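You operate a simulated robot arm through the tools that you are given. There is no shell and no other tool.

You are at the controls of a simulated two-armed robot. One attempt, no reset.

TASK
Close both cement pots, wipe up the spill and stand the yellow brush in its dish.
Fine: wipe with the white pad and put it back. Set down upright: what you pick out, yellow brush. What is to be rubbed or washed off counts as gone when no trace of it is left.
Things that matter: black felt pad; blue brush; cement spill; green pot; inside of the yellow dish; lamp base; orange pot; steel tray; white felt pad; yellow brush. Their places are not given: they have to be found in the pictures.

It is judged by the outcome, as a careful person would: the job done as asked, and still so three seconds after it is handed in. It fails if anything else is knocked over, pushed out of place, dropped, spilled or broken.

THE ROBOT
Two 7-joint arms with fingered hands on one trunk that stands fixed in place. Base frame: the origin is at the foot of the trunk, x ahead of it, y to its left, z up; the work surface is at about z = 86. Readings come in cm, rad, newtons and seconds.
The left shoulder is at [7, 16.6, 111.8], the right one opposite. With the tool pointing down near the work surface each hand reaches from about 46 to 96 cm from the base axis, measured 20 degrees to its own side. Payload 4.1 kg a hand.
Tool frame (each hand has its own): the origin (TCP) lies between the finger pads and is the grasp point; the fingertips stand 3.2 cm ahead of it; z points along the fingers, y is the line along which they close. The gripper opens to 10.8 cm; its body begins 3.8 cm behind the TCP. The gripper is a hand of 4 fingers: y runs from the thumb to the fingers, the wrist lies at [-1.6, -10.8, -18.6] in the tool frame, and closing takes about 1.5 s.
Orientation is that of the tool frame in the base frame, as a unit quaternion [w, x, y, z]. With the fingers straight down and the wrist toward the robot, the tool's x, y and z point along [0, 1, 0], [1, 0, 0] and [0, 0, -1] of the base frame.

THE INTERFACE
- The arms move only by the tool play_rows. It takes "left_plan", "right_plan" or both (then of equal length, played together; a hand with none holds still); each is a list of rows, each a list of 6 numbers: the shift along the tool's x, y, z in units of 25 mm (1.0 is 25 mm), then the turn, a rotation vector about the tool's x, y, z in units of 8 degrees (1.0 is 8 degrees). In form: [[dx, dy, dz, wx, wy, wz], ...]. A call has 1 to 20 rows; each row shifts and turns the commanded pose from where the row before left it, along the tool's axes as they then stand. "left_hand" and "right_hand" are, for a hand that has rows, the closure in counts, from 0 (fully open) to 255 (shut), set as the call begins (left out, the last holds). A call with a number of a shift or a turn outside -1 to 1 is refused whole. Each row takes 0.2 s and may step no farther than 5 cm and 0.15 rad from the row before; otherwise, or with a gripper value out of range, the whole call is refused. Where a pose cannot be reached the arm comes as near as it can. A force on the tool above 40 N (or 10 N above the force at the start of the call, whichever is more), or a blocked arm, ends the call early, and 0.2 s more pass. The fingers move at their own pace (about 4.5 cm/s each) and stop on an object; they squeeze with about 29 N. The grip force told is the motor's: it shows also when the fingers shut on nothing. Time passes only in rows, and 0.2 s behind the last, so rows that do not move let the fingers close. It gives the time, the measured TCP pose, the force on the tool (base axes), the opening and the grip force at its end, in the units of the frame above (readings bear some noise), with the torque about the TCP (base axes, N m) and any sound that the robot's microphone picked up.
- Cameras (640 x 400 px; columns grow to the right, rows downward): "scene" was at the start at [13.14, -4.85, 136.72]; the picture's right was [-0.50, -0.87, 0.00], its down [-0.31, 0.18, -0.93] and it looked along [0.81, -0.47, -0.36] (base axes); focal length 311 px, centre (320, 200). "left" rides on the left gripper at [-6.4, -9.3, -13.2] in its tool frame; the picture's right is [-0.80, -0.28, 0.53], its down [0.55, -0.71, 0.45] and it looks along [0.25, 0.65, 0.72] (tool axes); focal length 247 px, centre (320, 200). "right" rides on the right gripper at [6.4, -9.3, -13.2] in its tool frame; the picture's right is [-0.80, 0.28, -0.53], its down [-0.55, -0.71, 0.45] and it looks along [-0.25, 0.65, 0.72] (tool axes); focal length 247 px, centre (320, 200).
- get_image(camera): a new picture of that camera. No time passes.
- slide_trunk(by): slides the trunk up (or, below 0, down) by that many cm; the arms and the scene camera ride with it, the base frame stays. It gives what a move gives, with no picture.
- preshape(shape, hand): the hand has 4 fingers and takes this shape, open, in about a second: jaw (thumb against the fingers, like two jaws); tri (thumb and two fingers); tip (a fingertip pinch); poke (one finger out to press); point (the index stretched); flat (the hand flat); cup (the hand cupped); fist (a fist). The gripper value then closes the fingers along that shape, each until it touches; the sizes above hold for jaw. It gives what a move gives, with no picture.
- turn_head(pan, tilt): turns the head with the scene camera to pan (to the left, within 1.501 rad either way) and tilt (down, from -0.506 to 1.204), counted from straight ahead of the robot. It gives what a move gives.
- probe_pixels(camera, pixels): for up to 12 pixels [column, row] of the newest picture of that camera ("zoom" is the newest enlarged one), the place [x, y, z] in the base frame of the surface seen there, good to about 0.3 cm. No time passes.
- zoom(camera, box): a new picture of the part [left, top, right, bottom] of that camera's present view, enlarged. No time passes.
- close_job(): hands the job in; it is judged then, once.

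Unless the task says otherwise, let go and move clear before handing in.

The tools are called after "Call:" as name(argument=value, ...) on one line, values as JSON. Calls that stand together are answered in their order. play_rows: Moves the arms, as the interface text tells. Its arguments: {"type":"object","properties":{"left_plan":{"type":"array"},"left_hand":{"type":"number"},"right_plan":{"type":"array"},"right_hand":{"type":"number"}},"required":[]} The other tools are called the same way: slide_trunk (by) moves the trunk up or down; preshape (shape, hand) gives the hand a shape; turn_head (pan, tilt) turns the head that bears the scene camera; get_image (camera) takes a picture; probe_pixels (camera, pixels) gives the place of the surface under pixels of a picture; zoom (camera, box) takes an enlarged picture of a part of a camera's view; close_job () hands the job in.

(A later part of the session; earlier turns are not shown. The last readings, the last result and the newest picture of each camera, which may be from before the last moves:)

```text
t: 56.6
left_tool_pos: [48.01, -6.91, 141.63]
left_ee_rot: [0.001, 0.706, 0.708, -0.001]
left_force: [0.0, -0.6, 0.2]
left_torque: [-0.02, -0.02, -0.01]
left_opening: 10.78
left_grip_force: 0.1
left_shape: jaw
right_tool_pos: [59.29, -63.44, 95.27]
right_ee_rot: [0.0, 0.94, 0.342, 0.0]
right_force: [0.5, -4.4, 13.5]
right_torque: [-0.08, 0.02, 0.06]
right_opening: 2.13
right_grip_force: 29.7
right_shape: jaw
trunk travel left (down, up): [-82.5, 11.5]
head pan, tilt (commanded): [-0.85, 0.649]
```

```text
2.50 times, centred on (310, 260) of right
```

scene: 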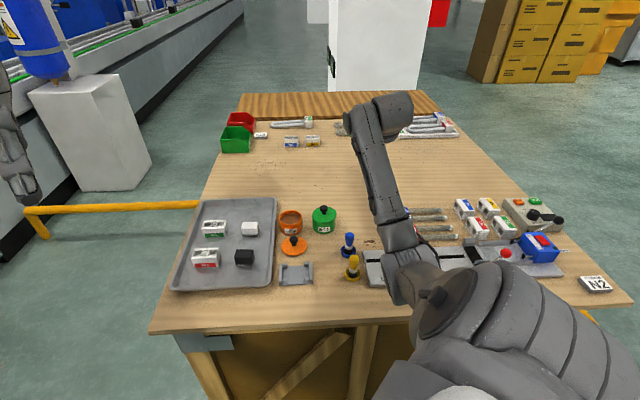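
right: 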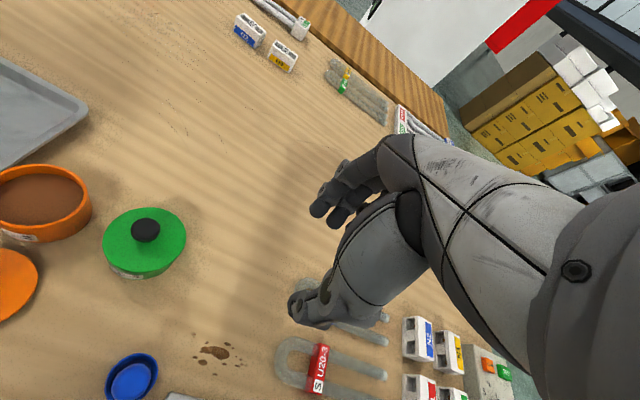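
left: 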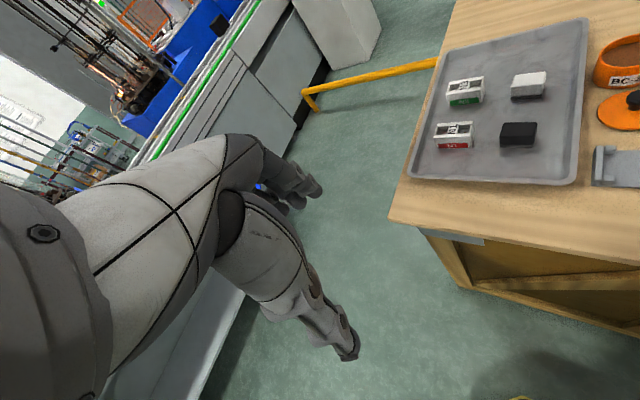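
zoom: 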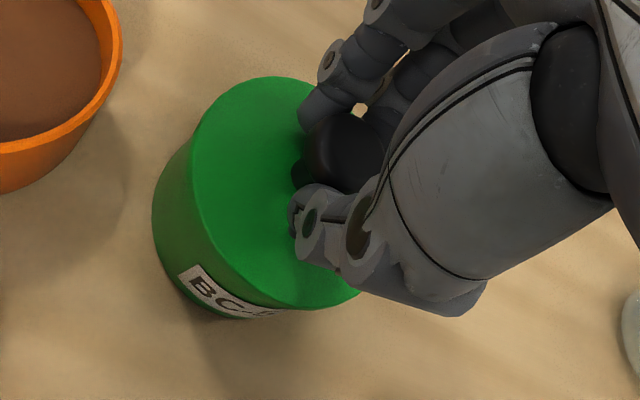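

The contact torque is now nearly central (resultant near TCP), with a lateral −4 N in y. I probe the lid height.

Call:
probe_pixels(camera="zoom", pixels=[[205, 200], [215, 240], [230, 270], [260, 295], [300, 302], [215, 150], [240, 110], [270, 90], [295, 88], [260, 200], [340, 297], [185, 200]])

Call:
zoom(camera="right", box=[250, 200, 320, 310])

```text
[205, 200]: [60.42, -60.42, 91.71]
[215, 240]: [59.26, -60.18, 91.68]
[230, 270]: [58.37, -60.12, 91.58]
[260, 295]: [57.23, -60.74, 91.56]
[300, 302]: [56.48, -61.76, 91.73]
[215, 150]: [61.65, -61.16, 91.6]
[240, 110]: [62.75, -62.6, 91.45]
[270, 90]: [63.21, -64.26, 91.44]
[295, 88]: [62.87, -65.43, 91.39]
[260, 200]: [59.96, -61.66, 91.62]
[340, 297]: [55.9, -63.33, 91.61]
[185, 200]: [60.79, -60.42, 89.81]
```

```text
3.64 times, centred on (285, 255) of right
```

zoom: 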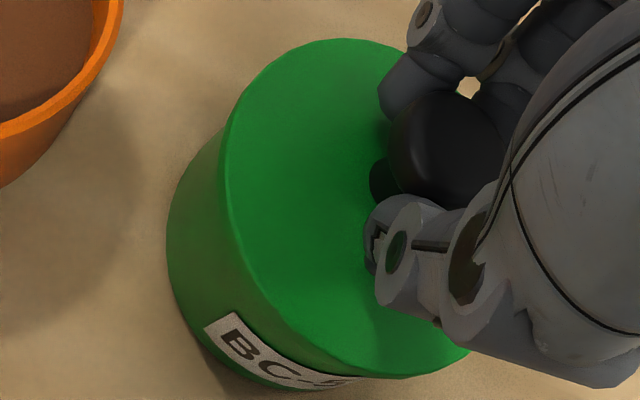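

The lid now rides flat on the rim about 0.5 cm too near the robot (−a). I ease the press and slide it forward (+a) in 0.1 cm steps, watching for the drop.

Call:
play_rows(right_plan=[[0, 0, -0.06, 0, 0, 0], [0, 0, 0, 0, 0, 0]])

Call:
play_rows(right_plan=[[0, 0.04, 0, 0, 0, 0], [0, 0, 0, 0, 0, 0]])

Call:
play_rows(right_plan=[[0, 0.04, 0, 0, 0, 0], [0, 0, 0, 0, 0, 0]])

Call:
play_rows(right_plan=[[0, 0.04, 0, 0, 0, 0], [0, 0, 0, 0, 0, 0]])

```text
t: 57.2
left_tool_pos: [48.15, -6.92, 141.6]
left_ee_rot: [0.001, 0.707, 0.707, -0.001]
left_force: [-0.1, -0.2, -0.3]
left_torque: [0.0, 0.0, -0.01]
left_opening: 10.77
left_grip_force: 0.1
left_shape: jaw
right_tool_pos: [59.3, -63.39, 95.47]
right_ee_rot: [-0.001, 0.94, 0.342, 0.0]
right_force: [0.0, -4.1, 11.5]
right_torque: [-0.06, 0.04, 0.02]
right_opening: 2.14
right_grip_force: 28.8
right_shape: jaw
trunk travel left (down, up): [-82.5, 11.5]
head pan, tilt (commanded): [-0.85, 0.649]
```

```text
t: 57.8
left_tool_pos: [47.97, -6.84, 141.55]
left_ee_rot: [0.001, 0.707, 0.707, 0.0]
left_force: [0.3, -0.1, 0.4]
left_torque: [0.01, 0.0, 0.03]
left_opening: 10.77
left_grip_force: 0.1
left_shape: jaw
right_tool_pos: [59.39, -63.53, 95.43]
right_ee_rot: [-0.001, 0.94, 0.342, 0.0]
right_force: [-2.2, -2.0, 9.0]
right_torque: [0.0, 0.09, 0.01]
right_opening: 2.14
right_grip_force: 28.1
right_shape: jaw
trunk travel left (down, up): [-82.5, 11.5]
head pan, tilt (commanded): [-0.85, 0.649]
```

```text
t: 58.4
left_tool_pos: [47.96, -6.89, 141.62]
left_ee_rot: [0.001, 0.707, 0.708, 0.0]
left_force: [0.8, 0.5, 0.1]
left_torque: [0.01, -0.02, 0.0]
left_opening: 10.77
left_grip_force: 0.1
left_shape: jaw
right_tool_pos: [59.42, -63.47, 95.37]
right_ee_rot: [-0.001, 0.94, 0.342, 0.0]
right_force: [-5.7, 1.1, 7.6]
right_torque: [0.1, 0.15, 0.03]
right_opening: 2.09
right_grip_force: 29.0
right_shape: jaw
trunk travel left (down, up): [-82.5, 11.5]
head pan, tilt (commanded): [-0.85, 0.649]
```

```text
t: 59.0
left_tool_pos: [48.07, -6.74, 141.68]
left_ee_rot: [0.0, 0.706, 0.708, -0.001]
left_force: [-0.1, 0.1, 0.1]
left_torque: [0.0, 0.01, -0.04]
left_opening: 10.77
left_grip_force: 0.1
left_shape: jaw
right_tool_pos: [59.47, -63.63, 95.46]
right_ee_rot: [0.001, 0.94, 0.342, 0.001]
right_force: [-5.3, 1.2, 5.9]
right_torque: [0.08, 0.2, 0.07]
right_opening: 2.09
right_grip_force: 29.5
right_shape: jaw
trunk travel left (down, up): [-82.5, 11.5]
head pan, tilt (commanded): [-0.85, 0.649]
```

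The vertical force is falling. I look at the lid's height now.

Call:
zoom(camera="right", box=[250, 200, 320, 310])

Call:
probe_pixels(camera="zoom", pixels=[[240, 200], [240, 150], [270, 90], [310, 55], [350, 50], [250, 250], [280, 310], [320, 350], [370, 370], [420, 360], [300, 200], [190, 200]])

```text
3.64 times, centred on (285, 255) of right
```

zoom: 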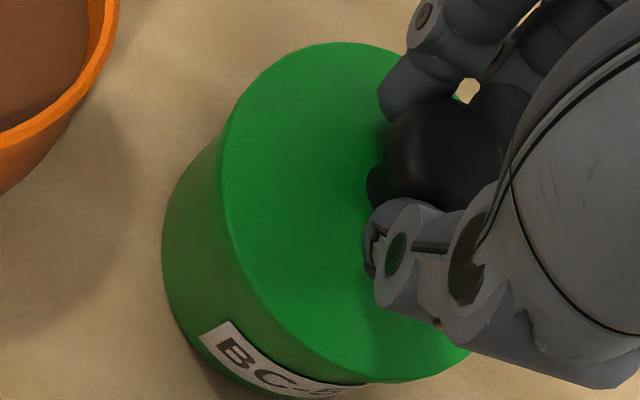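

```text
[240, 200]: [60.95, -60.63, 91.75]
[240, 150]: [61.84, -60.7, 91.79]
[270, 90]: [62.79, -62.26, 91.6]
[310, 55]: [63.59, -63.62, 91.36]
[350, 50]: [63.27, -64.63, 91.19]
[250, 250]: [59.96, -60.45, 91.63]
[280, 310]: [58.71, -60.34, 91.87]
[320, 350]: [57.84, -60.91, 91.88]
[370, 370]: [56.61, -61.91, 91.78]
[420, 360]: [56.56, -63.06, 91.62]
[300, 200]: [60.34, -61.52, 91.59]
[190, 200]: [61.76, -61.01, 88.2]
```

The lid tilts in the grip (far side low). I release it to let it settle freely, then look from the scene camera.

Call:
play_rows(right_plan=[[0, 0, 0, 0, 0, 0], [0, 0, 0, 0, 0, 0], [0, 0, 0, 0, 0, 0], [0, 0, 0, 0, 0, 0], [0, 0, 0, 0, 0, 0], [0, 0, -0.3, 0, 0, 0], [0, 0, -0.6, 0, 0, 0], [0, 0, -1, 0, 0, 0], [0, 0, -1, 0, 0, 0], [0, 0, -1, 0, 0, 0], [0, 0, -1, 0, 0, 0]], right_hand=110)

Call:
play_rows(right_plan=[[-0.9, 0, 0, 0, 0, 0], [-0.9, 0, 0, 0, 0, 0], [-0.9, 0, 0, 0, 0, 0], [-0.9, 0, 0, 0, 0, 0], [-0.9, 0, 0, 0, 0, 0], [-0.9, 0, 0, 0, 0, 0], [0, 0, 0, 0, 0, 0]])

Call:
zoom(camera="scene", box=[304, 200, 344, 240])

Call:
get_image(camera="right")

```text
t: 61.4
left_tool_pos: [48.22, -6.9, 141.52]
left_ee_rot: [0.0, 0.707, 0.707, 0.0]
left_force: [0.5, 0.3, 0.2]
left_torque: [-0.02, -0.02, 0.01]
left_opening: 10.72
left_grip_force: 0.1
left_shape: jaw
right_tool_pos: [59.82, -63.58, 107.59]
right_ee_rot: [-0.001, 0.939, 0.343, 0.0]
right_force: [-0.3, 0.1, -0.8]
right_torque: [0.02, 0.0, 0.01]
right_opening: 6.1
right_grip_force: 0.1
right_shape: jaw
trunk travel left (down, up): [-82.5, 11.5]
head pan, tilt (commanded): [-0.85, 0.649]
```

```text
t: 63.0
left_tool_pos: [48.05, -6.95, 141.48]
left_ee_rot: [0.0, 0.707, 0.708, -0.001]
left_force: [-0.4, -0.1, 0.2]
left_torque: [-0.02, -0.01, 0.0]
left_opening: 10.78
left_grip_force: 0.2
left_shape: jaw
right_tool_pos: [49.33, -72.39, 107.45]
right_ee_rot: [0.0, 0.939, 0.343, -0.001]
right_force: [-0.1, -0.2, -0.7]
right_torque: [0.02, 0.03, 0.0]
right_opening: 6.1
right_grip_force: 0.2
right_shape: jaw
trunk travel left (down, up): [-82.5, 11.5]
head pan, tilt (commanded): [-0.85, 0.649]
```

```text
10.00 times, centred on (324, 220) of scene
```

zoom: 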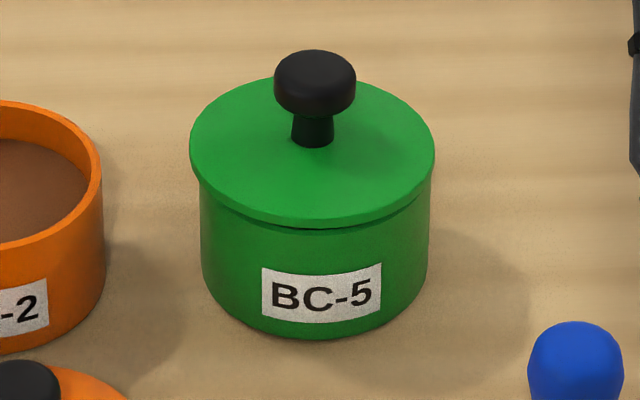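

```text
taken
```

right: 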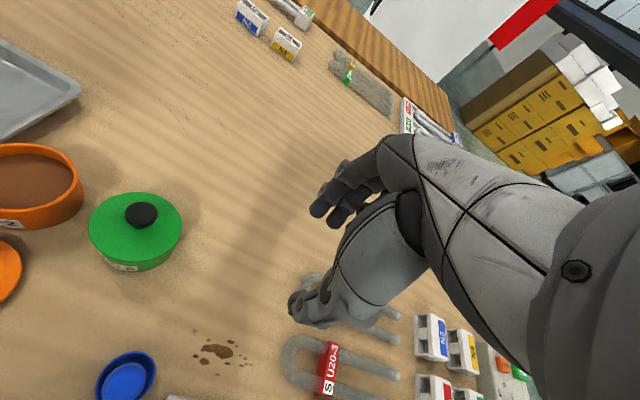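

Now the lid looks centred (190–435 versus pot 200–428). I zoom and probe for levelness.

Call:
zoom(camera="scene", box=[308, 204, 340, 229])

Call:
probe_pixels(camera="zoom", pixels=[[120, 210], [150, 260], [210, 300], [300, 315], [380, 300], [440, 270], [480, 220], [490, 170], [450, 110], [400, 85], [140, 150], [190, 100]])

Call:
zoom(camera="right", box=[70, 170, 210, 290])

Call:
probe_pixels(camera="zoom", pixels=[[95, 200], [120, 140], [180, 100], [260, 85], [330, 110], [370, 160], [365, 220], [320, 265], [250, 290], [170, 280], [115, 245]])

```text
16.00 times, centred on (324, 216) of scene
```

zoom: 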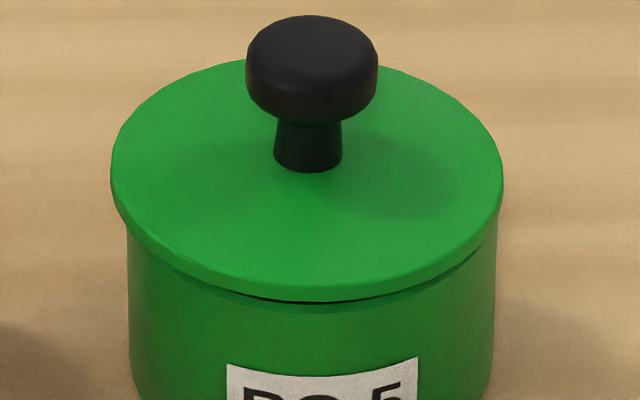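

```text
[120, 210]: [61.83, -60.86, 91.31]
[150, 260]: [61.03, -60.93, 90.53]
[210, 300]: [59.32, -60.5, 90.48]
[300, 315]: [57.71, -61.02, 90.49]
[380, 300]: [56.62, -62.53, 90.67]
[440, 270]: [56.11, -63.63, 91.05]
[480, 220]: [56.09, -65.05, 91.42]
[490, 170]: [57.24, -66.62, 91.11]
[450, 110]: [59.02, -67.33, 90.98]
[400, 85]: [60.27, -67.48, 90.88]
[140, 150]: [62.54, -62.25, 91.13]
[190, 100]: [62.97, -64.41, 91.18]
```

```text
3.33 times, centred on (140, 230) of right
```

zoom: 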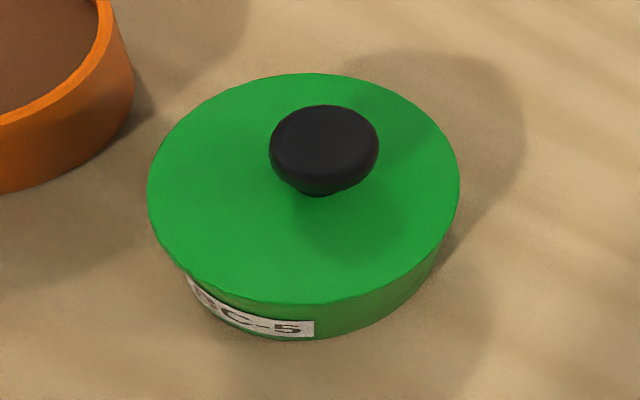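

```text
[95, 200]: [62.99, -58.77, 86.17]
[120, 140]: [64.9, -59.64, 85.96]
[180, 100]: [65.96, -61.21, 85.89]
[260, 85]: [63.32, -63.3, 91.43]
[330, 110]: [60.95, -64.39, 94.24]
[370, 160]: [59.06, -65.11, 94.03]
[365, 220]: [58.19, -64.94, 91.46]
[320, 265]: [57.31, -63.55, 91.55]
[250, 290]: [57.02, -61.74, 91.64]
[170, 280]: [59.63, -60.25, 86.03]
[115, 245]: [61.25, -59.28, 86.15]
```

There is a dark gap line at the front (250–440, 297). I probe the lid's top more densely to judge the tilt.

Call:
zoom(camera="scene", box=[308, 204, 340, 229])

Call:
probe_pixels(camera="zoom", pixels=[[300, 275], [300, 260], [240, 265], [360, 265], [180, 245], [420, 240], [130, 180], [485, 190], [200, 90], [230, 75], [400, 85], [440, 105]])

Call:
probe_pixels(camera="zoom", pixels=[[300, 280], [280, 278], [320, 278], [260, 270], [340, 272], [160, 230], [460, 220], [150, 200], [470, 200], [210, 85], [420, 95], [300, 230]])

```text
16.00 times, centred on (324, 216) of scene
```

zoom: 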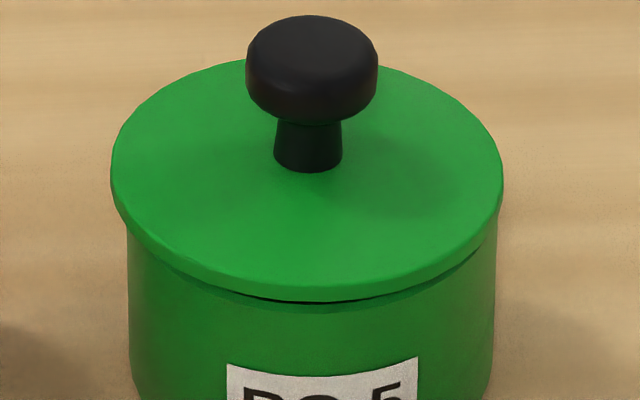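

```text
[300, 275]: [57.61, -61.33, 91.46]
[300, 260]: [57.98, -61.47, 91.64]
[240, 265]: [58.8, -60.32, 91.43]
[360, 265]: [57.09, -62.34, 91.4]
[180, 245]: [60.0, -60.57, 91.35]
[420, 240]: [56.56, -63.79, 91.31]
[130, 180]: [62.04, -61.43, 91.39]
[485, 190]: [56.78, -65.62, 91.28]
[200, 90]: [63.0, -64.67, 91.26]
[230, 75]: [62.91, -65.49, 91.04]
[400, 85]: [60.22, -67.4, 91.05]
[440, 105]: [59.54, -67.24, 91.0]
```

```text
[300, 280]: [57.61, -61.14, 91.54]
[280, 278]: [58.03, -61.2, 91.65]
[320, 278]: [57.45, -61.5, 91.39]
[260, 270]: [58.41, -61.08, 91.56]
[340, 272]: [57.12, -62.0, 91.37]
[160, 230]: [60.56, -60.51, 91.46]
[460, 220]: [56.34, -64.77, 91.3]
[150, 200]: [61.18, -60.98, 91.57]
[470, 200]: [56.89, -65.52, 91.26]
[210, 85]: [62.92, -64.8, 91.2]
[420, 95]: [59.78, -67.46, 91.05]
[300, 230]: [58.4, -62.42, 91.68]
```

Now the front (+y) side is ~0.5 cm high and the back is seated, so the lid needs about +0.2 cm in +a only. I re-position the hand 0.2 cm further ahead and use the closing grip to nudge the knob.

Call:
play_rows(right_plan=[[0.9, 0.02, 0, 0, 0, 0], [0.9, 0.02, 0, 0, 0, 0], [0.9, 0.02, 0, 0, 0, 0], [0.9, 0.02, 0, 0, 0, 0], [0.9, 0, 0, 0, 0, 0], [0.9, 0, 0, 0, 0, 0], [0, 0, 0.9, 0, 0, 0], [0, 0, 0.9, 0, 0, 0], [0, 0, 0.9, 0, 0, 0], [0, 0, 0.9, 0, 0, 0], [0, 0, 0.7, 0, 0, 0], [0, 0, 0.5, 0, 0, 0], [0, 0, 0, 0, 0, 0], [0, 0, 0, 0, 0, 0]], right_hand=100)

Call:
zoom(camera="right", box=[220, 180, 400, 340])

```text
t: 66.0
left_tool_pos: [48.17, -7.0, 141.55]
left_ee_rot: [0.0, 0.707, 0.708, 0.0]
left_force: [0.1, -0.5, 0.1]
left_torque: [0.01, -0.02, -0.02]
left_opening: 10.77
left_grip_force: 0.1
left_shape: jaw
right_tool_pos: [59.72, -63.88, 95.44]
right_ee_rot: [0.0, 0.94, 0.342, 0.0]
right_force: [0.0, -0.8, 0.3]
right_torque: [-0.05, -0.02, -0.01]
right_opening: 6.54
right_grip_force: 0.1
right_shape: jaw
trunk travel left (down, up): [-82.5, 11.5]
head pan, tilt (commanded): [-0.85, 0.649]
```

```text
2.50 times, centred on (310, 260) of right
```

zoom: 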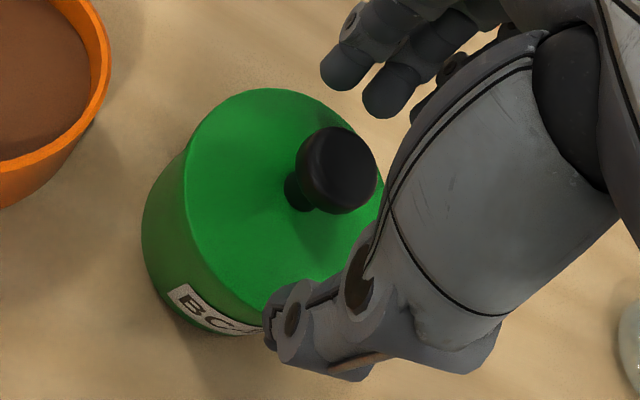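

Hand is set around the knob at (59.72,-63.88). I close to a loose cage (count 200) to nudge the knob and look.

Call:
play_rows(right_plan=[[0, 0, 0, 0, 0, 0], [0, 0, 0, 0, 0, 0], [0, 0, 0, 0, 0, 0], [0, 0, 0, 0, 0, 0], [0, 0, 0, 0, 0, 0], [0, 0, 0, 0, 0, 0], [0, 0, 0, 0, 0, 0]], right_hand=200)

Call:
zoom(camera="right", box=[220, 180, 400, 340])

Call:
probe_pixels(camera="zoom", pixels=[[200, 200], [210, 240], [230, 270], [260, 292], [290, 302], [215, 140], [240, 112], [270, 98], [295, 100], [260, 200]])

```text
t: 67.6
left_tool_pos: [48.15, -7.02, 141.55]
left_ee_rot: [0.0, 0.707, 0.708, 0.0]
left_force: [-0.3, 0.4, 0.2]
left_torque: [-0.01, -0.04, 0.02]
left_opening: 10.74
left_grip_force: 0.1
left_shape: jaw
right_tool_pos: [59.73, -63.96, 95.61]
right_ee_rot: [0.0, 0.94, 0.342, -0.001]
right_force: [0.3, 0.8, 0.3]
right_torque: [0.02, 0.02, 0.02]
right_opening: 2.34
right_grip_force: 0.0
right_shape: jaw
trunk travel left (down, up): [-82.5, 11.5]
head pan, tilt (commanded): [-0.85, 0.649]
```

```text
2.50 times, centred on (310, 260) of right
```

zoom: 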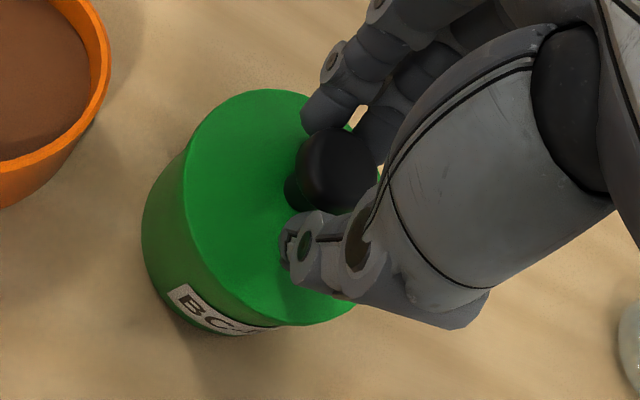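

```text
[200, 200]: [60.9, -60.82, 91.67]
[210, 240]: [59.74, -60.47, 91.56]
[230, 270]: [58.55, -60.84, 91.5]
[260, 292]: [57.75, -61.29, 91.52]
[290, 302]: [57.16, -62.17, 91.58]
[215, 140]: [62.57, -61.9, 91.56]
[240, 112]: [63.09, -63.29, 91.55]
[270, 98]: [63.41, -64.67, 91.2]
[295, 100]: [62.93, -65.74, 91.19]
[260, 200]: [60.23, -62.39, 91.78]
```

Little change yet. I close fully to grip and centre the knob.

Call:
play_rows(right_plan=[[0, 0, 0, 0, 0, 0], [0, 0, 0, 0, 0, 0], [0, 0, 0, 0, 0, 0], [0, 0, 0, 0, 0, 0]], right_hand=225)

Call:
zoom(camera="right", box=[220, 180, 400, 340])

Call:
probe_pixels(camera="zoom", pixels=[[200, 200], [210, 240], [230, 270], [260, 292], [290, 302], [215, 140], [240, 112], [270, 98], [295, 100], [260, 200]])

```text
t: 68.6
left_tool_pos: [48.1, -6.97, 141.6]
left_ee_rot: [0.0, 0.706, 0.708, 0.0]
left_force: [-0.1, 0.2, 0.4]
left_torque: [-0.03, 0.0, 0.02]
left_opening: 10.78
left_grip_force: 0.1
left_shape: jaw
right_tool_pos: [59.76, -63.92, 95.59]
right_ee_rot: [0.0, 0.939, 0.343, 0.0]
right_force: [-0.2, 0.1, 0.1]
right_torque: [-0.01, 0.01, -0.04]
right_opening: 1.87
right_grip_force: 29.0
right_shape: jaw
trunk travel left (down, up): [-82.5, 11.5]
head pan, tilt (commanded): [-0.85, 0.649]
```

```text
2.50 times, centred on (310, 260) of right
```

zoom: 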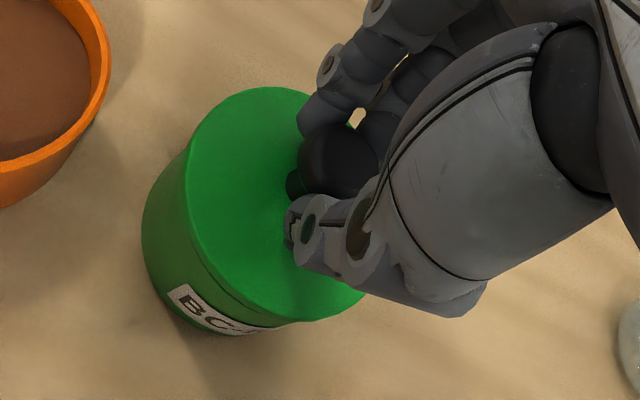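

```text
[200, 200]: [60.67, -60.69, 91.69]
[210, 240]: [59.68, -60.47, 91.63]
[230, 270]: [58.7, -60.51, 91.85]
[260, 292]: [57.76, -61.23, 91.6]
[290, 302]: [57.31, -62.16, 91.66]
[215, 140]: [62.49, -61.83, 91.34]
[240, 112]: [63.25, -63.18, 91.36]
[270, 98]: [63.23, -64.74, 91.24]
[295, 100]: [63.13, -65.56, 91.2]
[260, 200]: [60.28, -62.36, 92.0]
```

The grip nudged the knob slightly. I release to a loose opening (count 170) and check whether the lid dropped.

Call:
play_rows(right_plan=[[0, 0, 0, 0, 0, 0], [0, 0, 0, 0, 0, 0], [0, 0, 0, 0, 0, 0], [0, 0, 0, 0, 0, 0]], right_hand=170)

Call:
zoom(camera="right", box=[220, 180, 400, 340])

Call:
probe_pixels(camera="zoom", pixels=[[200, 200], [210, 240], [230, 270], [260, 292], [290, 302], [215, 140], [240, 112], [270, 98], [295, 100], [260, 200]])

```text
t: 69.6
left_tool_pos: [48.22, -6.94, 141.57]
left_ee_rot: [0.0, 0.707, 0.707, 0.0]
left_force: [0.1, -1.0, -0.4]
left_torque: [0.01, -0.01, -0.01]
left_opening: 10.77
left_grip_force: 0.1
left_shape: jaw
right_tool_pos: [59.87, -64.03, 95.47]
right_ee_rot: [0.0, 0.94, 0.342, -0.001]
right_force: [0.1, 0.0, 0.3]
right_torque: [0.03, -0.05, -0.04]
right_opening: 3.58
right_grip_force: 0.0
right_shape: jaw
trunk travel left (down, up): [-82.5, 11.5]
head pan, tilt (commanded): [-0.85, 0.649]
```

```text
2.50 times, centred on (310, 260) of right
```

zoom: 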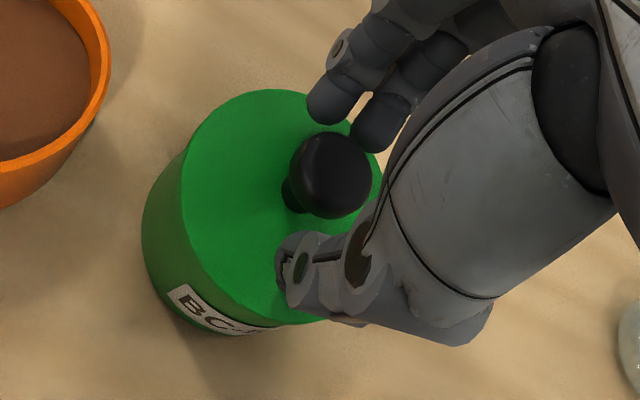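

```text
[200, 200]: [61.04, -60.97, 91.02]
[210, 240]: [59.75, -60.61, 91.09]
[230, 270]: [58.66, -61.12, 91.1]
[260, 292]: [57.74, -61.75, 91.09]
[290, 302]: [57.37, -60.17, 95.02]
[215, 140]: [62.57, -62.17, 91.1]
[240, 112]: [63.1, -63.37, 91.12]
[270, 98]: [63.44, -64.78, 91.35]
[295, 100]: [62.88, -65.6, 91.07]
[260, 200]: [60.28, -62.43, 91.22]
```

The lid top now reads 91.0–91.1 all round: it dropped into the pot. I raise and move aside to confirm.

Call:
play_rows(right_plan=[[0, 0, -0.3, 0, 0, 0], [0, 0, -0.6, 0, 0, 0], [0, 0, -1, 0, 0, 0], [0, 0, -1, 0, 0, 0], [0, 0, -1, 0, 0, 0], [0, 0, -1, 0, 0, 0], [-0.9, 0, 0, 0, 0, 0], [-0.9, 0, 0, 0, 0, 0], [-0.9, 0, 0, 0, 0, 0], [-0.9, 0, 0, 0, 0, 0], [-0.9, 0, 0, 0, 0, 0], [-0.9, 0, 0, 0, 0, 0], [0, 0, 0, 0, 0, 0]])

Call:
zoom(camera="scene", box=[308, 204, 340, 229])

Call:
probe_pixels(camera="zoom", pixels=[[300, 275], [240, 270], [360, 270], [180, 245], [420, 245], [130, 190], [480, 190], [200, 90], [230, 80], [400, 90], [440, 110], [300, 230]])

Call:
get_image(camera="scene")

```text
t: 72.4
left_tool_pos: [48.22, -6.9, 141.57]
left_ee_rot: [0.001, 0.706, 0.708, -0.001]
left_force: [0.1, -0.1, 0.1]
left_torque: [0.0, -0.02, 0.02]
left_opening: 10.76
left_grip_force: 0.0
left_shape: jaw
right_tool_pos: [49.49, -72.36, 107.81]
right_ee_rot: [0.0, 0.94, 0.342, 0.0]
right_force: [-0.6, 0.4, -0.4]
right_torque: [0.06, -0.01, 0.01]
right_opening: 3.61
right_grip_force: 0.0
right_shape: jaw
trunk travel left (down, up): [-82.5, 11.5]
head pan, tilt (commanded): [-0.85, 0.649]
```

```text
16.00 times, centred on (324, 216) of scene
```

zoom: 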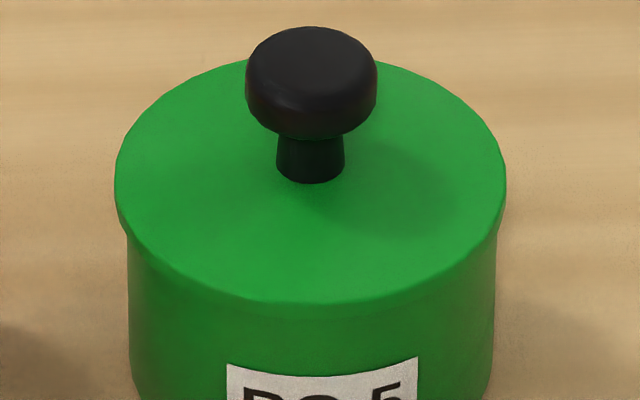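

```text
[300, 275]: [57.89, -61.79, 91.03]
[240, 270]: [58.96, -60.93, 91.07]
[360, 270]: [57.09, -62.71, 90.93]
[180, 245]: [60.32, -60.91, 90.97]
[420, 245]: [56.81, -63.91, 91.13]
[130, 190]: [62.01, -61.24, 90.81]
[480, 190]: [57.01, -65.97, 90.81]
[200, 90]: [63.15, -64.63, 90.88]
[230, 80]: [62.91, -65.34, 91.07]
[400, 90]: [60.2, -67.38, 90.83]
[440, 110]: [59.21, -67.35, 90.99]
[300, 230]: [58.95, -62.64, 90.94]
```

```text
taken
```

scene: 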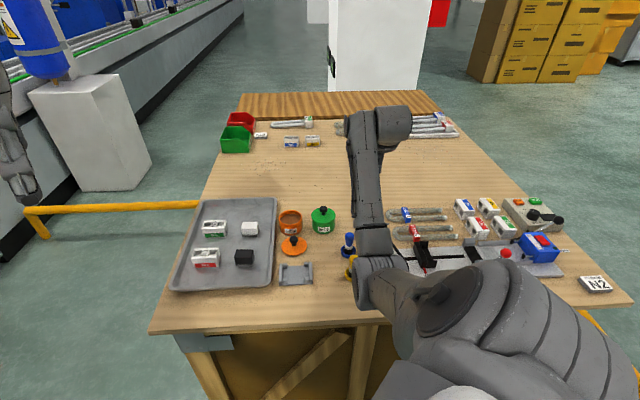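

The green pot is closed (lid level at z≈91). Next the orange lid: I zoom in to measure it and its pot.

Call:
zoom(camera="scene", box=[274, 228, 310, 258])

Call:
probe_pixels(camera="zoom", pixels=[[325, 110], [325, 90], [325, 130], [290, 110], [360, 110], [160, 240], [180, 290], [230, 330], [300, 350], [380, 340], [440, 310], [490, 250]])

Call:
probe_pixels(camera="zoom", pixels=[[480, 200], [440, 160], [400, 140], [180, 190], [220, 150], [250, 140], [325, 160], [325, 190], [325, 70], [500, 230], [330, 210], [250, 250]])

Call:
zoom(camera="scene", box=[270, 204, 310, 244])

Call:
probe_pixels(camera="zoom", pixels=[[204, 140], [225, 180], [270, 205], [320, 210], [370, 195], [405, 165], [420, 130], [400, 95], [350, 75], [290, 75], [235, 95], [310, 150]])

```text
13.33 times, centred on (292, 243) of scene
```

zoom: 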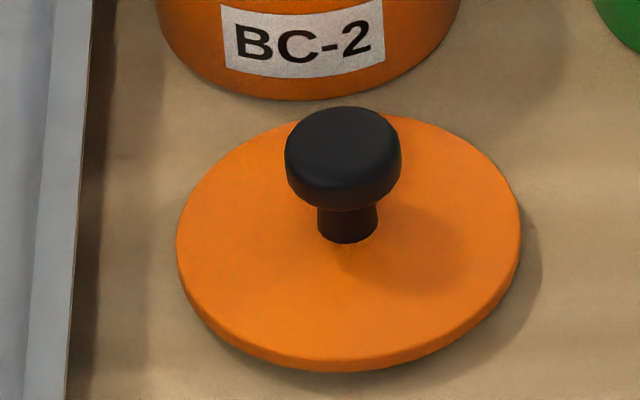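

```text
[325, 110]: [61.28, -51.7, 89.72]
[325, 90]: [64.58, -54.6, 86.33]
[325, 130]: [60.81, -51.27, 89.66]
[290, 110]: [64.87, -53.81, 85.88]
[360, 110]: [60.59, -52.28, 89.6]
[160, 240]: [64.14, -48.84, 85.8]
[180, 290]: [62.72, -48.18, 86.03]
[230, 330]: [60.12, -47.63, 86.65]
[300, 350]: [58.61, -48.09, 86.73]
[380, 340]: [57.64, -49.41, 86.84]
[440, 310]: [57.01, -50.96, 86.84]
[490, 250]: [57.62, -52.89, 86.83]
```

```text
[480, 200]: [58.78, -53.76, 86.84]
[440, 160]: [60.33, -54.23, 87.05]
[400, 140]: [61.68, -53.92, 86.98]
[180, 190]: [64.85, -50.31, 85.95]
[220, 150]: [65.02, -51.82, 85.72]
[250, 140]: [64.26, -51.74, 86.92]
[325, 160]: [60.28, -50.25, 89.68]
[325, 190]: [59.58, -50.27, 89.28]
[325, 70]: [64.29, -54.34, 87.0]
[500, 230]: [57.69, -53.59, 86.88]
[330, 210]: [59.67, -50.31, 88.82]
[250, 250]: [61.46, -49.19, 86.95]
```

```text
10.00 times, centred on (290, 224) of scene
```

zoom: 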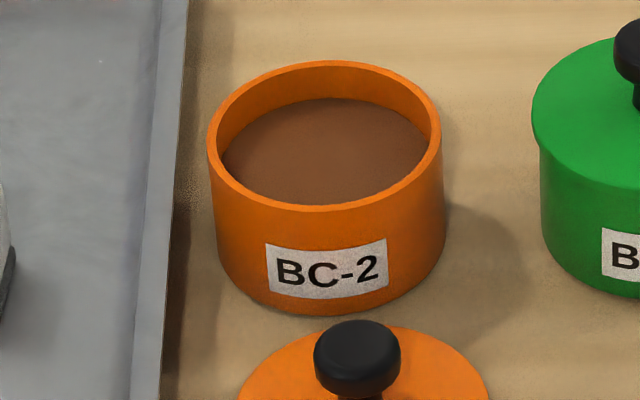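

```text
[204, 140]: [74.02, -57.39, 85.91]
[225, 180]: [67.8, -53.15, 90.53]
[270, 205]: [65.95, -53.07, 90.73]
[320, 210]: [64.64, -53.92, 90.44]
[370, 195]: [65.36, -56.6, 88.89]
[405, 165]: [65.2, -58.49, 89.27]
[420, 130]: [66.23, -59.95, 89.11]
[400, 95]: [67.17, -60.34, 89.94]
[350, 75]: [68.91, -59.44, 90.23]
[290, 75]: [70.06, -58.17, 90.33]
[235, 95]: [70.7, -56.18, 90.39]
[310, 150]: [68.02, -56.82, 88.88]
```

Orange knob is near (60.4,-51.1), lid top z≈86.95; orange pot centre ≈(67.1,-56.65). I move over the lid and yaw the hand by a further −30° so its fingers keep clear of the pot.

Call:
play_rows(right_plan=[[0.892, -0.384, 0, 0, 0, 0], [0.892, -0.384, 0, 0, 0, 0], [0.892, -0.384, 0, 0, 0, 0], [0.892, -0.384, 0, 0, 0, 0], [0.892, -0.384, 0, 0, 0, 0], [0.892, -0.384, 0, 0, 0, 0], [0.892, -0.384, 0, 0, 0, 0], [0.892, -0.384, 0, 0, 0, 0], [0.892, -0.384, 0, 0, 0, 0], [0.892, -0.384, 0, 0, 0, 0], [0, 0, 0, 0, 0, 0.94], [0, 0, 0, 0, 0, 0.94], [0, 0, 0, 0, 0, 0.94], [0, 0, 0, 0, 0, 0.93], [0, 0, 0, 0, 0, 0]], right_hand=120)

Call:
get_image(camera="scene")

Call:
get_image(camera="right")

```text
t: 75.6
left_tool_pos: [48.15, -7.02, 141.53]
left_ee_rot: [0.001, 0.706, 0.708, 0.0]
left_force: [-0.3, -0.2, -0.2]
left_torque: [-0.01, -0.02, 0.02]
left_opening: 10.76
left_grip_force: 0.1
left_shape: jaw
right_tool_pos: [60.26, -50.92, 107.74]
right_ee_rot: [0.0, 0.996, 0.087, 0.0]
right_force: [1.0, -0.1, -0.1]
right_torque: [0.03, 0.02, 0.03]
right_opening: 5.7
right_grip_force: 0.2
right_shape: jaw
trunk travel left (down, up): [-82.5, 11.5]
head pan, tilt (commanded): [-0.85, 0.649]
```

```text
taken
```

scene: 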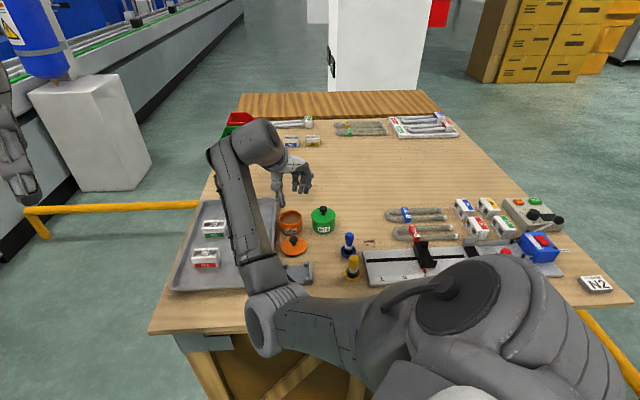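

```text
taken
```

right: 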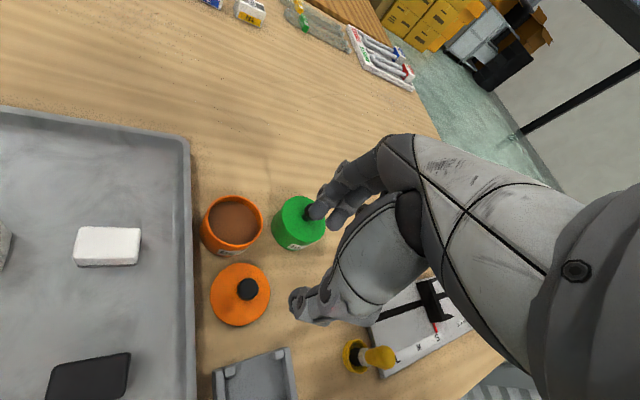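

The elbow swung left over the tray's front. I probe its height before descending.

Call:
probe_pixels(camera="scene", pixels=[[265, 310], [250, 280], [240, 240], [235, 200], [280, 300], [310, 320], [255, 335], [280, 345], [245, 300], [270, 350]])

Call:
zoom(camera="scene", box=[170, 190, 330, 360])

```text
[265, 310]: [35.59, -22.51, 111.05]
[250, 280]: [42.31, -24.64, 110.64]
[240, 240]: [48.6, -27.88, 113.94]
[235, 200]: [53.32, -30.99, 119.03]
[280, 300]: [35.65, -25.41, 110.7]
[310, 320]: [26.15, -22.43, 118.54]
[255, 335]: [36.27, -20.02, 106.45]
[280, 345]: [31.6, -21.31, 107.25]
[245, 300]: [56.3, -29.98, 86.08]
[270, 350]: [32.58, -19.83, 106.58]
```

```text
2.35 times, centred on (250, 275) of scene
```

zoom: 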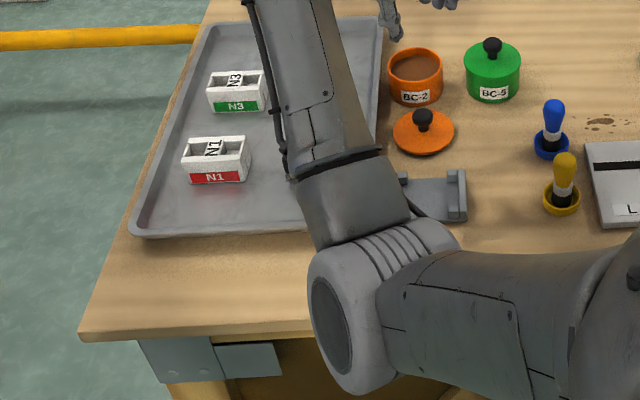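

The elbow underside is around z 101; to keep more clearance as I descend, I raise the trunk another 8 cm.

Call:
slide_trunk(by=8)

Call:
play_rows(right_plan=[[0, 0, 0.9, 0, 0, 0], [0, 0, 0.9, 0, 0, 0], [0, 0, 0.9, 0, 0, 0], [0, 0, 0.9, 0, 0, 0], [0, 0, 0.9, 0, 0, 0], [0, 0, 0.9, 0, 0, 0], [0, 0, 0.9, 0, 0, 0], [0, 0, 0.9, 0, 0, 0], [0, 0, 0, 0, 0, 0]])

Call:
get_image(camera="scene")

Call:
zoom(camera="right", box=[180, 160, 380, 360])

```text
t: 76.8
left_tool_pos: [48.16, -7.0, 149.45]
left_ee_rot: [0.001, 0.706, 0.708, 0.0]
left_force: [0.3, 0.4, 0.7]
left_torque: [0.02, -0.02, 0.01]
left_opening: 10.74
left_grip_force: 0.0
left_shape: jaw
right_tool_pos: [60.35, -50.85, 115.76]
right_ee_rot: [0.0, 0.996, 0.088, 0.0]
right_force: [0.0, 0.4, 0.6]
right_torque: [0.0, 0.01, 0.02]
right_opening: 5.67
right_grip_force: 0.0
right_shape: jaw
trunk travel left (down, up): [-90.5, 3.5]
head pan, tilt (commanded): [-0.85, 0.649]
```

```text
t: 78.8
left_tool_pos: [48.17, -6.93, 149.54]
left_ee_rot: [0.001, 0.706, 0.708, 0.0]
left_force: [-0.2, -0.4, -0.2]
left_torque: [-0.02, 0.01, -0.01]
left_opening: 10.78
left_grip_force: 0.1
left_shape: jaw
right_tool_pos: [60.5, -50.93, 97.65]
right_ee_rot: [0.0, 0.996, 0.087, -0.001]
right_force: [-0.2, -1.1, -0.2]
right_torque: [0.0, -0.02, 0.03]
right_opening: 5.7
right_grip_force: 0.0
right_shape: jaw
trunk travel left (down, up): [-90.5, 3.5]
head pan, tilt (commanded): [-0.85, 0.649]
```

```text
taken
```

scene: 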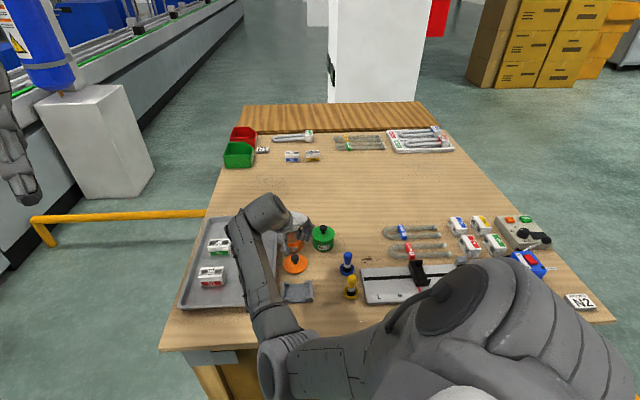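

```text
2.00 times, centred on (280, 260) of right
```

zoom: 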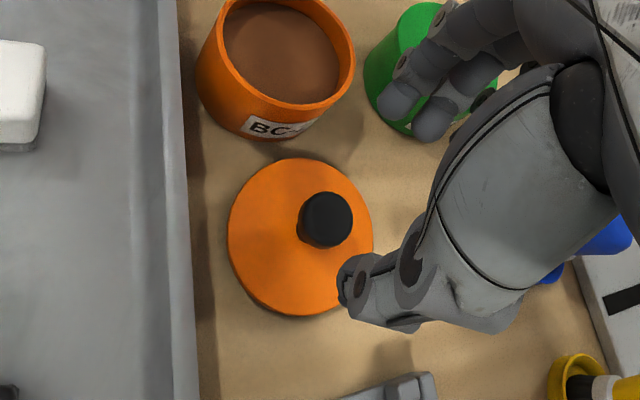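

Positions look fine. I check the forearm's height over the tray before descending further.

Call:
probe_pixels(camera="scene", pixels=[[270, 320], [258, 290], [248, 260], [240, 235], [262, 350], [275, 300], [265, 365]])

Call:
probe_pixels(camera="right", pixels=[[245, 290], [240, 295]])

```text
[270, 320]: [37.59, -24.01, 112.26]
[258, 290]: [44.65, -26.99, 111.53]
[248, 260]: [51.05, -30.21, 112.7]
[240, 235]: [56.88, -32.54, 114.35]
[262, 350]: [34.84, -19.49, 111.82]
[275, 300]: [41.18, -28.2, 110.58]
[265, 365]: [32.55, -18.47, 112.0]
```

```text
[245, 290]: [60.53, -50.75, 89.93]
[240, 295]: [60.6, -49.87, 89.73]
```

The forearm is well above the tray. I refine the knob position from the right camera.

Call:
get_image(camera="right")

Call:
zoom(camera="right", box=[220, 220, 340, 320])

Call:
probe_pixels(camera="zoom", pixels=[[340, 190], [320, 190], [360, 180], [330, 160], [350, 210], [115, 220], [150, 120], [230, 75], [330, 100], [420, 170], [230, 340], [150, 300]])

```text
taken
```

right: 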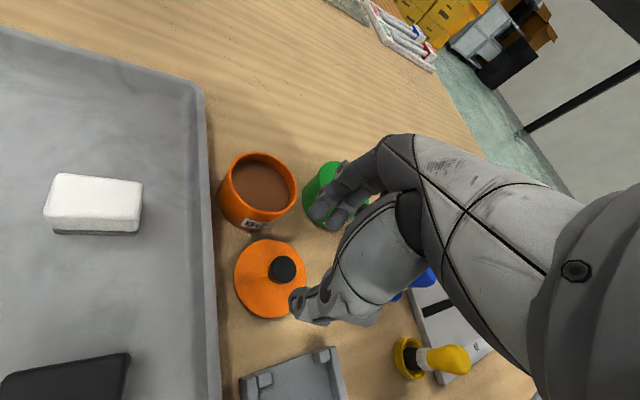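

```text
4.00 times, centred on (280, 270) of right
```

zoom: 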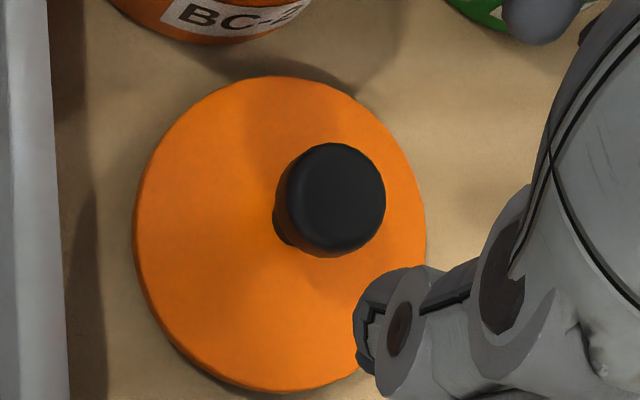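

```text
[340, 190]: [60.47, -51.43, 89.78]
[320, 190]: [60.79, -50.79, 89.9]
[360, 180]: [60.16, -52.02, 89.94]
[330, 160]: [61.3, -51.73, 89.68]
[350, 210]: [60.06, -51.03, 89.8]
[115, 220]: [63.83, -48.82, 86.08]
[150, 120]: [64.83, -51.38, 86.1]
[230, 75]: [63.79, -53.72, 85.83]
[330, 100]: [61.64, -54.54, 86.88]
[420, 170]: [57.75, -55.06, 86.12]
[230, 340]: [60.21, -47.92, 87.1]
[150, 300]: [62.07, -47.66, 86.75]
```

The knob is at (60.48,-51.3), in line with the TCP. I descend to z≈91.05.

Call:
play_rows(right_plan=[[0, 0, 0.8, 0, 0, 0], [0, 0, 0.9, 0, 0, 0], [0, 0, 0.7, 0, 0, 0], [0, 0, 0.24, 0, 0, 0], [0, 0, 0, 0, 0, 0]])

Call:
zoom(camera="right", box=[200, 160, 400, 360])

Call:
zoom(camera="scene", box=[250, 210, 350, 310])

```text
t: 80.0
left_tool_pos: [48.15, -6.95, 149.58]
left_ee_rot: [-0.001, 0.706, 0.708, 0.0]
left_force: [-0.5, 1.2, 0.6]
left_torque: [-0.04, 0.04, 0.03]
left_opening: 10.77
left_grip_force: 0.1
left_shape: jaw
right_tool_pos: [60.41, -51.01, 91.32]
right_ee_rot: [0.0, 0.996, 0.086, 0.0]
right_force: [-0.8, 0.6, 0.6]
right_torque: [0.02, 0.01, 0.01]
right_opening: 5.67
right_grip_force: 0.1
right_shape: jaw
trunk travel left (down, up): [-90.5, 3.5]
head pan, tilt (commanded): [-0.85, 0.649]
```

```text
2.00 times, centred on (300, 260) of right
```

zoom: 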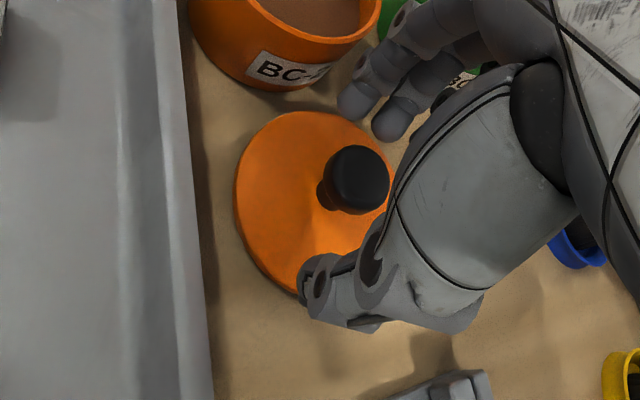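

```text
4.00 times, centred on (300, 260) of scene
```

zoom: 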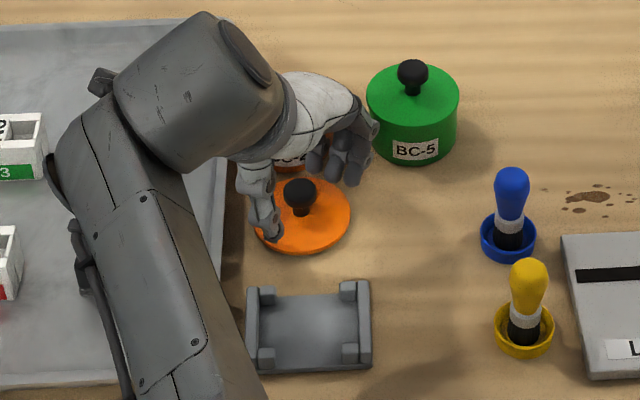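

The scene view is unobstructed here: thumb left and fingers right of the knob. I lower 0.25 cm more and close.

Call:
play_rows(right_plan=[[0, 0, 0.1, 0, 0, 0], [0, 0, 0, 0, 0, 0], [0, 0, 0, 0, 0, 0], [0, 0, 0, 0, 0, 0], [0, 0, 0, 0, 0, 0], [0, 0, 0, 0, 0, 0], [0, 0, 0, 0, 0, 0], [0, 0, 0, 0, 0, 0]], right_hand=255)

Call:
play_rows(right_plan=[[0, 0, -0.3, 0, 0, 0], [0, 0, -0.4, 0, 0, 0], [0, 0, -0.5, 0, 0, 0], [0, 0, 0, 0, 0, 0]])

Call:
zoom(camera="scene", box=[250, 210, 330, 290])

Call:
zoom(camera="right", box=[200, 160, 400, 360])

```text
t: 81.8
left_tool_pos: [48.17, -7.04, 149.53]
left_ee_rot: [-0.001, 0.706, 0.708, 0.0]
left_force: [-1.0, 0.6, 0.1]
left_torque: [0.03, 0.04, -0.04]
left_opening: 10.78
left_grip_force: 0.2
left_shape: jaw
right_tool_pos: [60.46, -50.87, 90.87]
right_ee_rot: [0.0, 0.996, 0.087, -0.001]
right_force: [-0.5, -0.9, -0.7]
right_torque: [0.02, -0.01, 0.0]
right_opening: 1.78
right_grip_force: 28.6
right_shape: jaw
trunk travel left (down, up): [-90.5, 3.5]
head pan, tilt (commanded): [-0.85, 0.649]
```

```text
t: 82.8
left_tool_pos: [48.13, -7.03, 149.55]
left_ee_rot: [0.0, 0.707, 0.708, 0.0]
left_force: [-1.1, 0.4, 0.4]
left_torque: [-0.04, -0.01, 0.01]
left_opening: 10.74
left_grip_force: 0.1
left_shape: jaw
right_tool_pos: [60.42, -50.86, 93.93]
right_ee_rot: [0.0, 0.996, 0.087, 0.0]
right_force: [0.0, 0.1, -0.3]
right_torque: [-0.01, -0.01, -0.03]
right_opening: 1.8
right_grip_force: 28.6
right_shape: jaw
trunk travel left (down, up): [-90.5, 3.5]
head pan, tilt (commanded): [-0.85, 0.649]
```

```text
5.00 times, centred on (290, 250) of scene
```

zoom: 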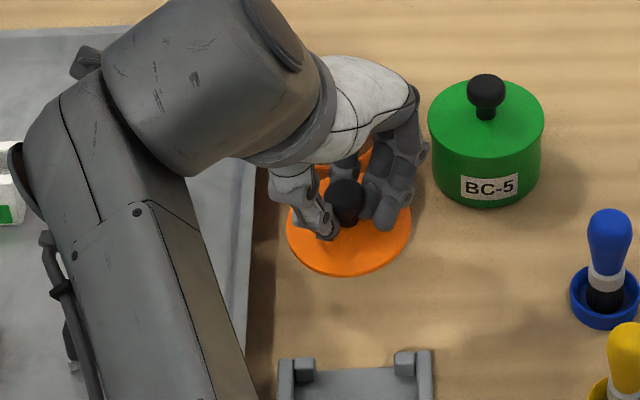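

```text
2.00 times, centred on (300, 260) of right
```

zoom: 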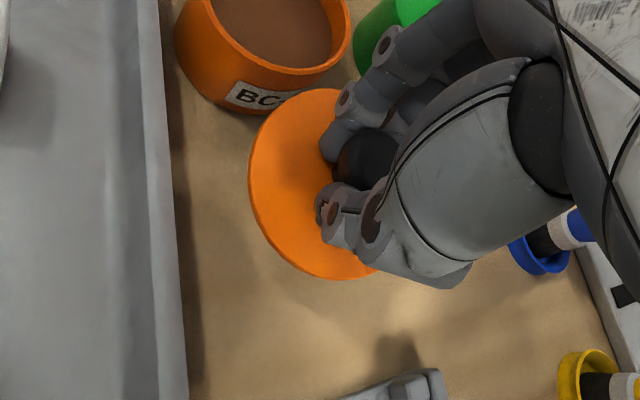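

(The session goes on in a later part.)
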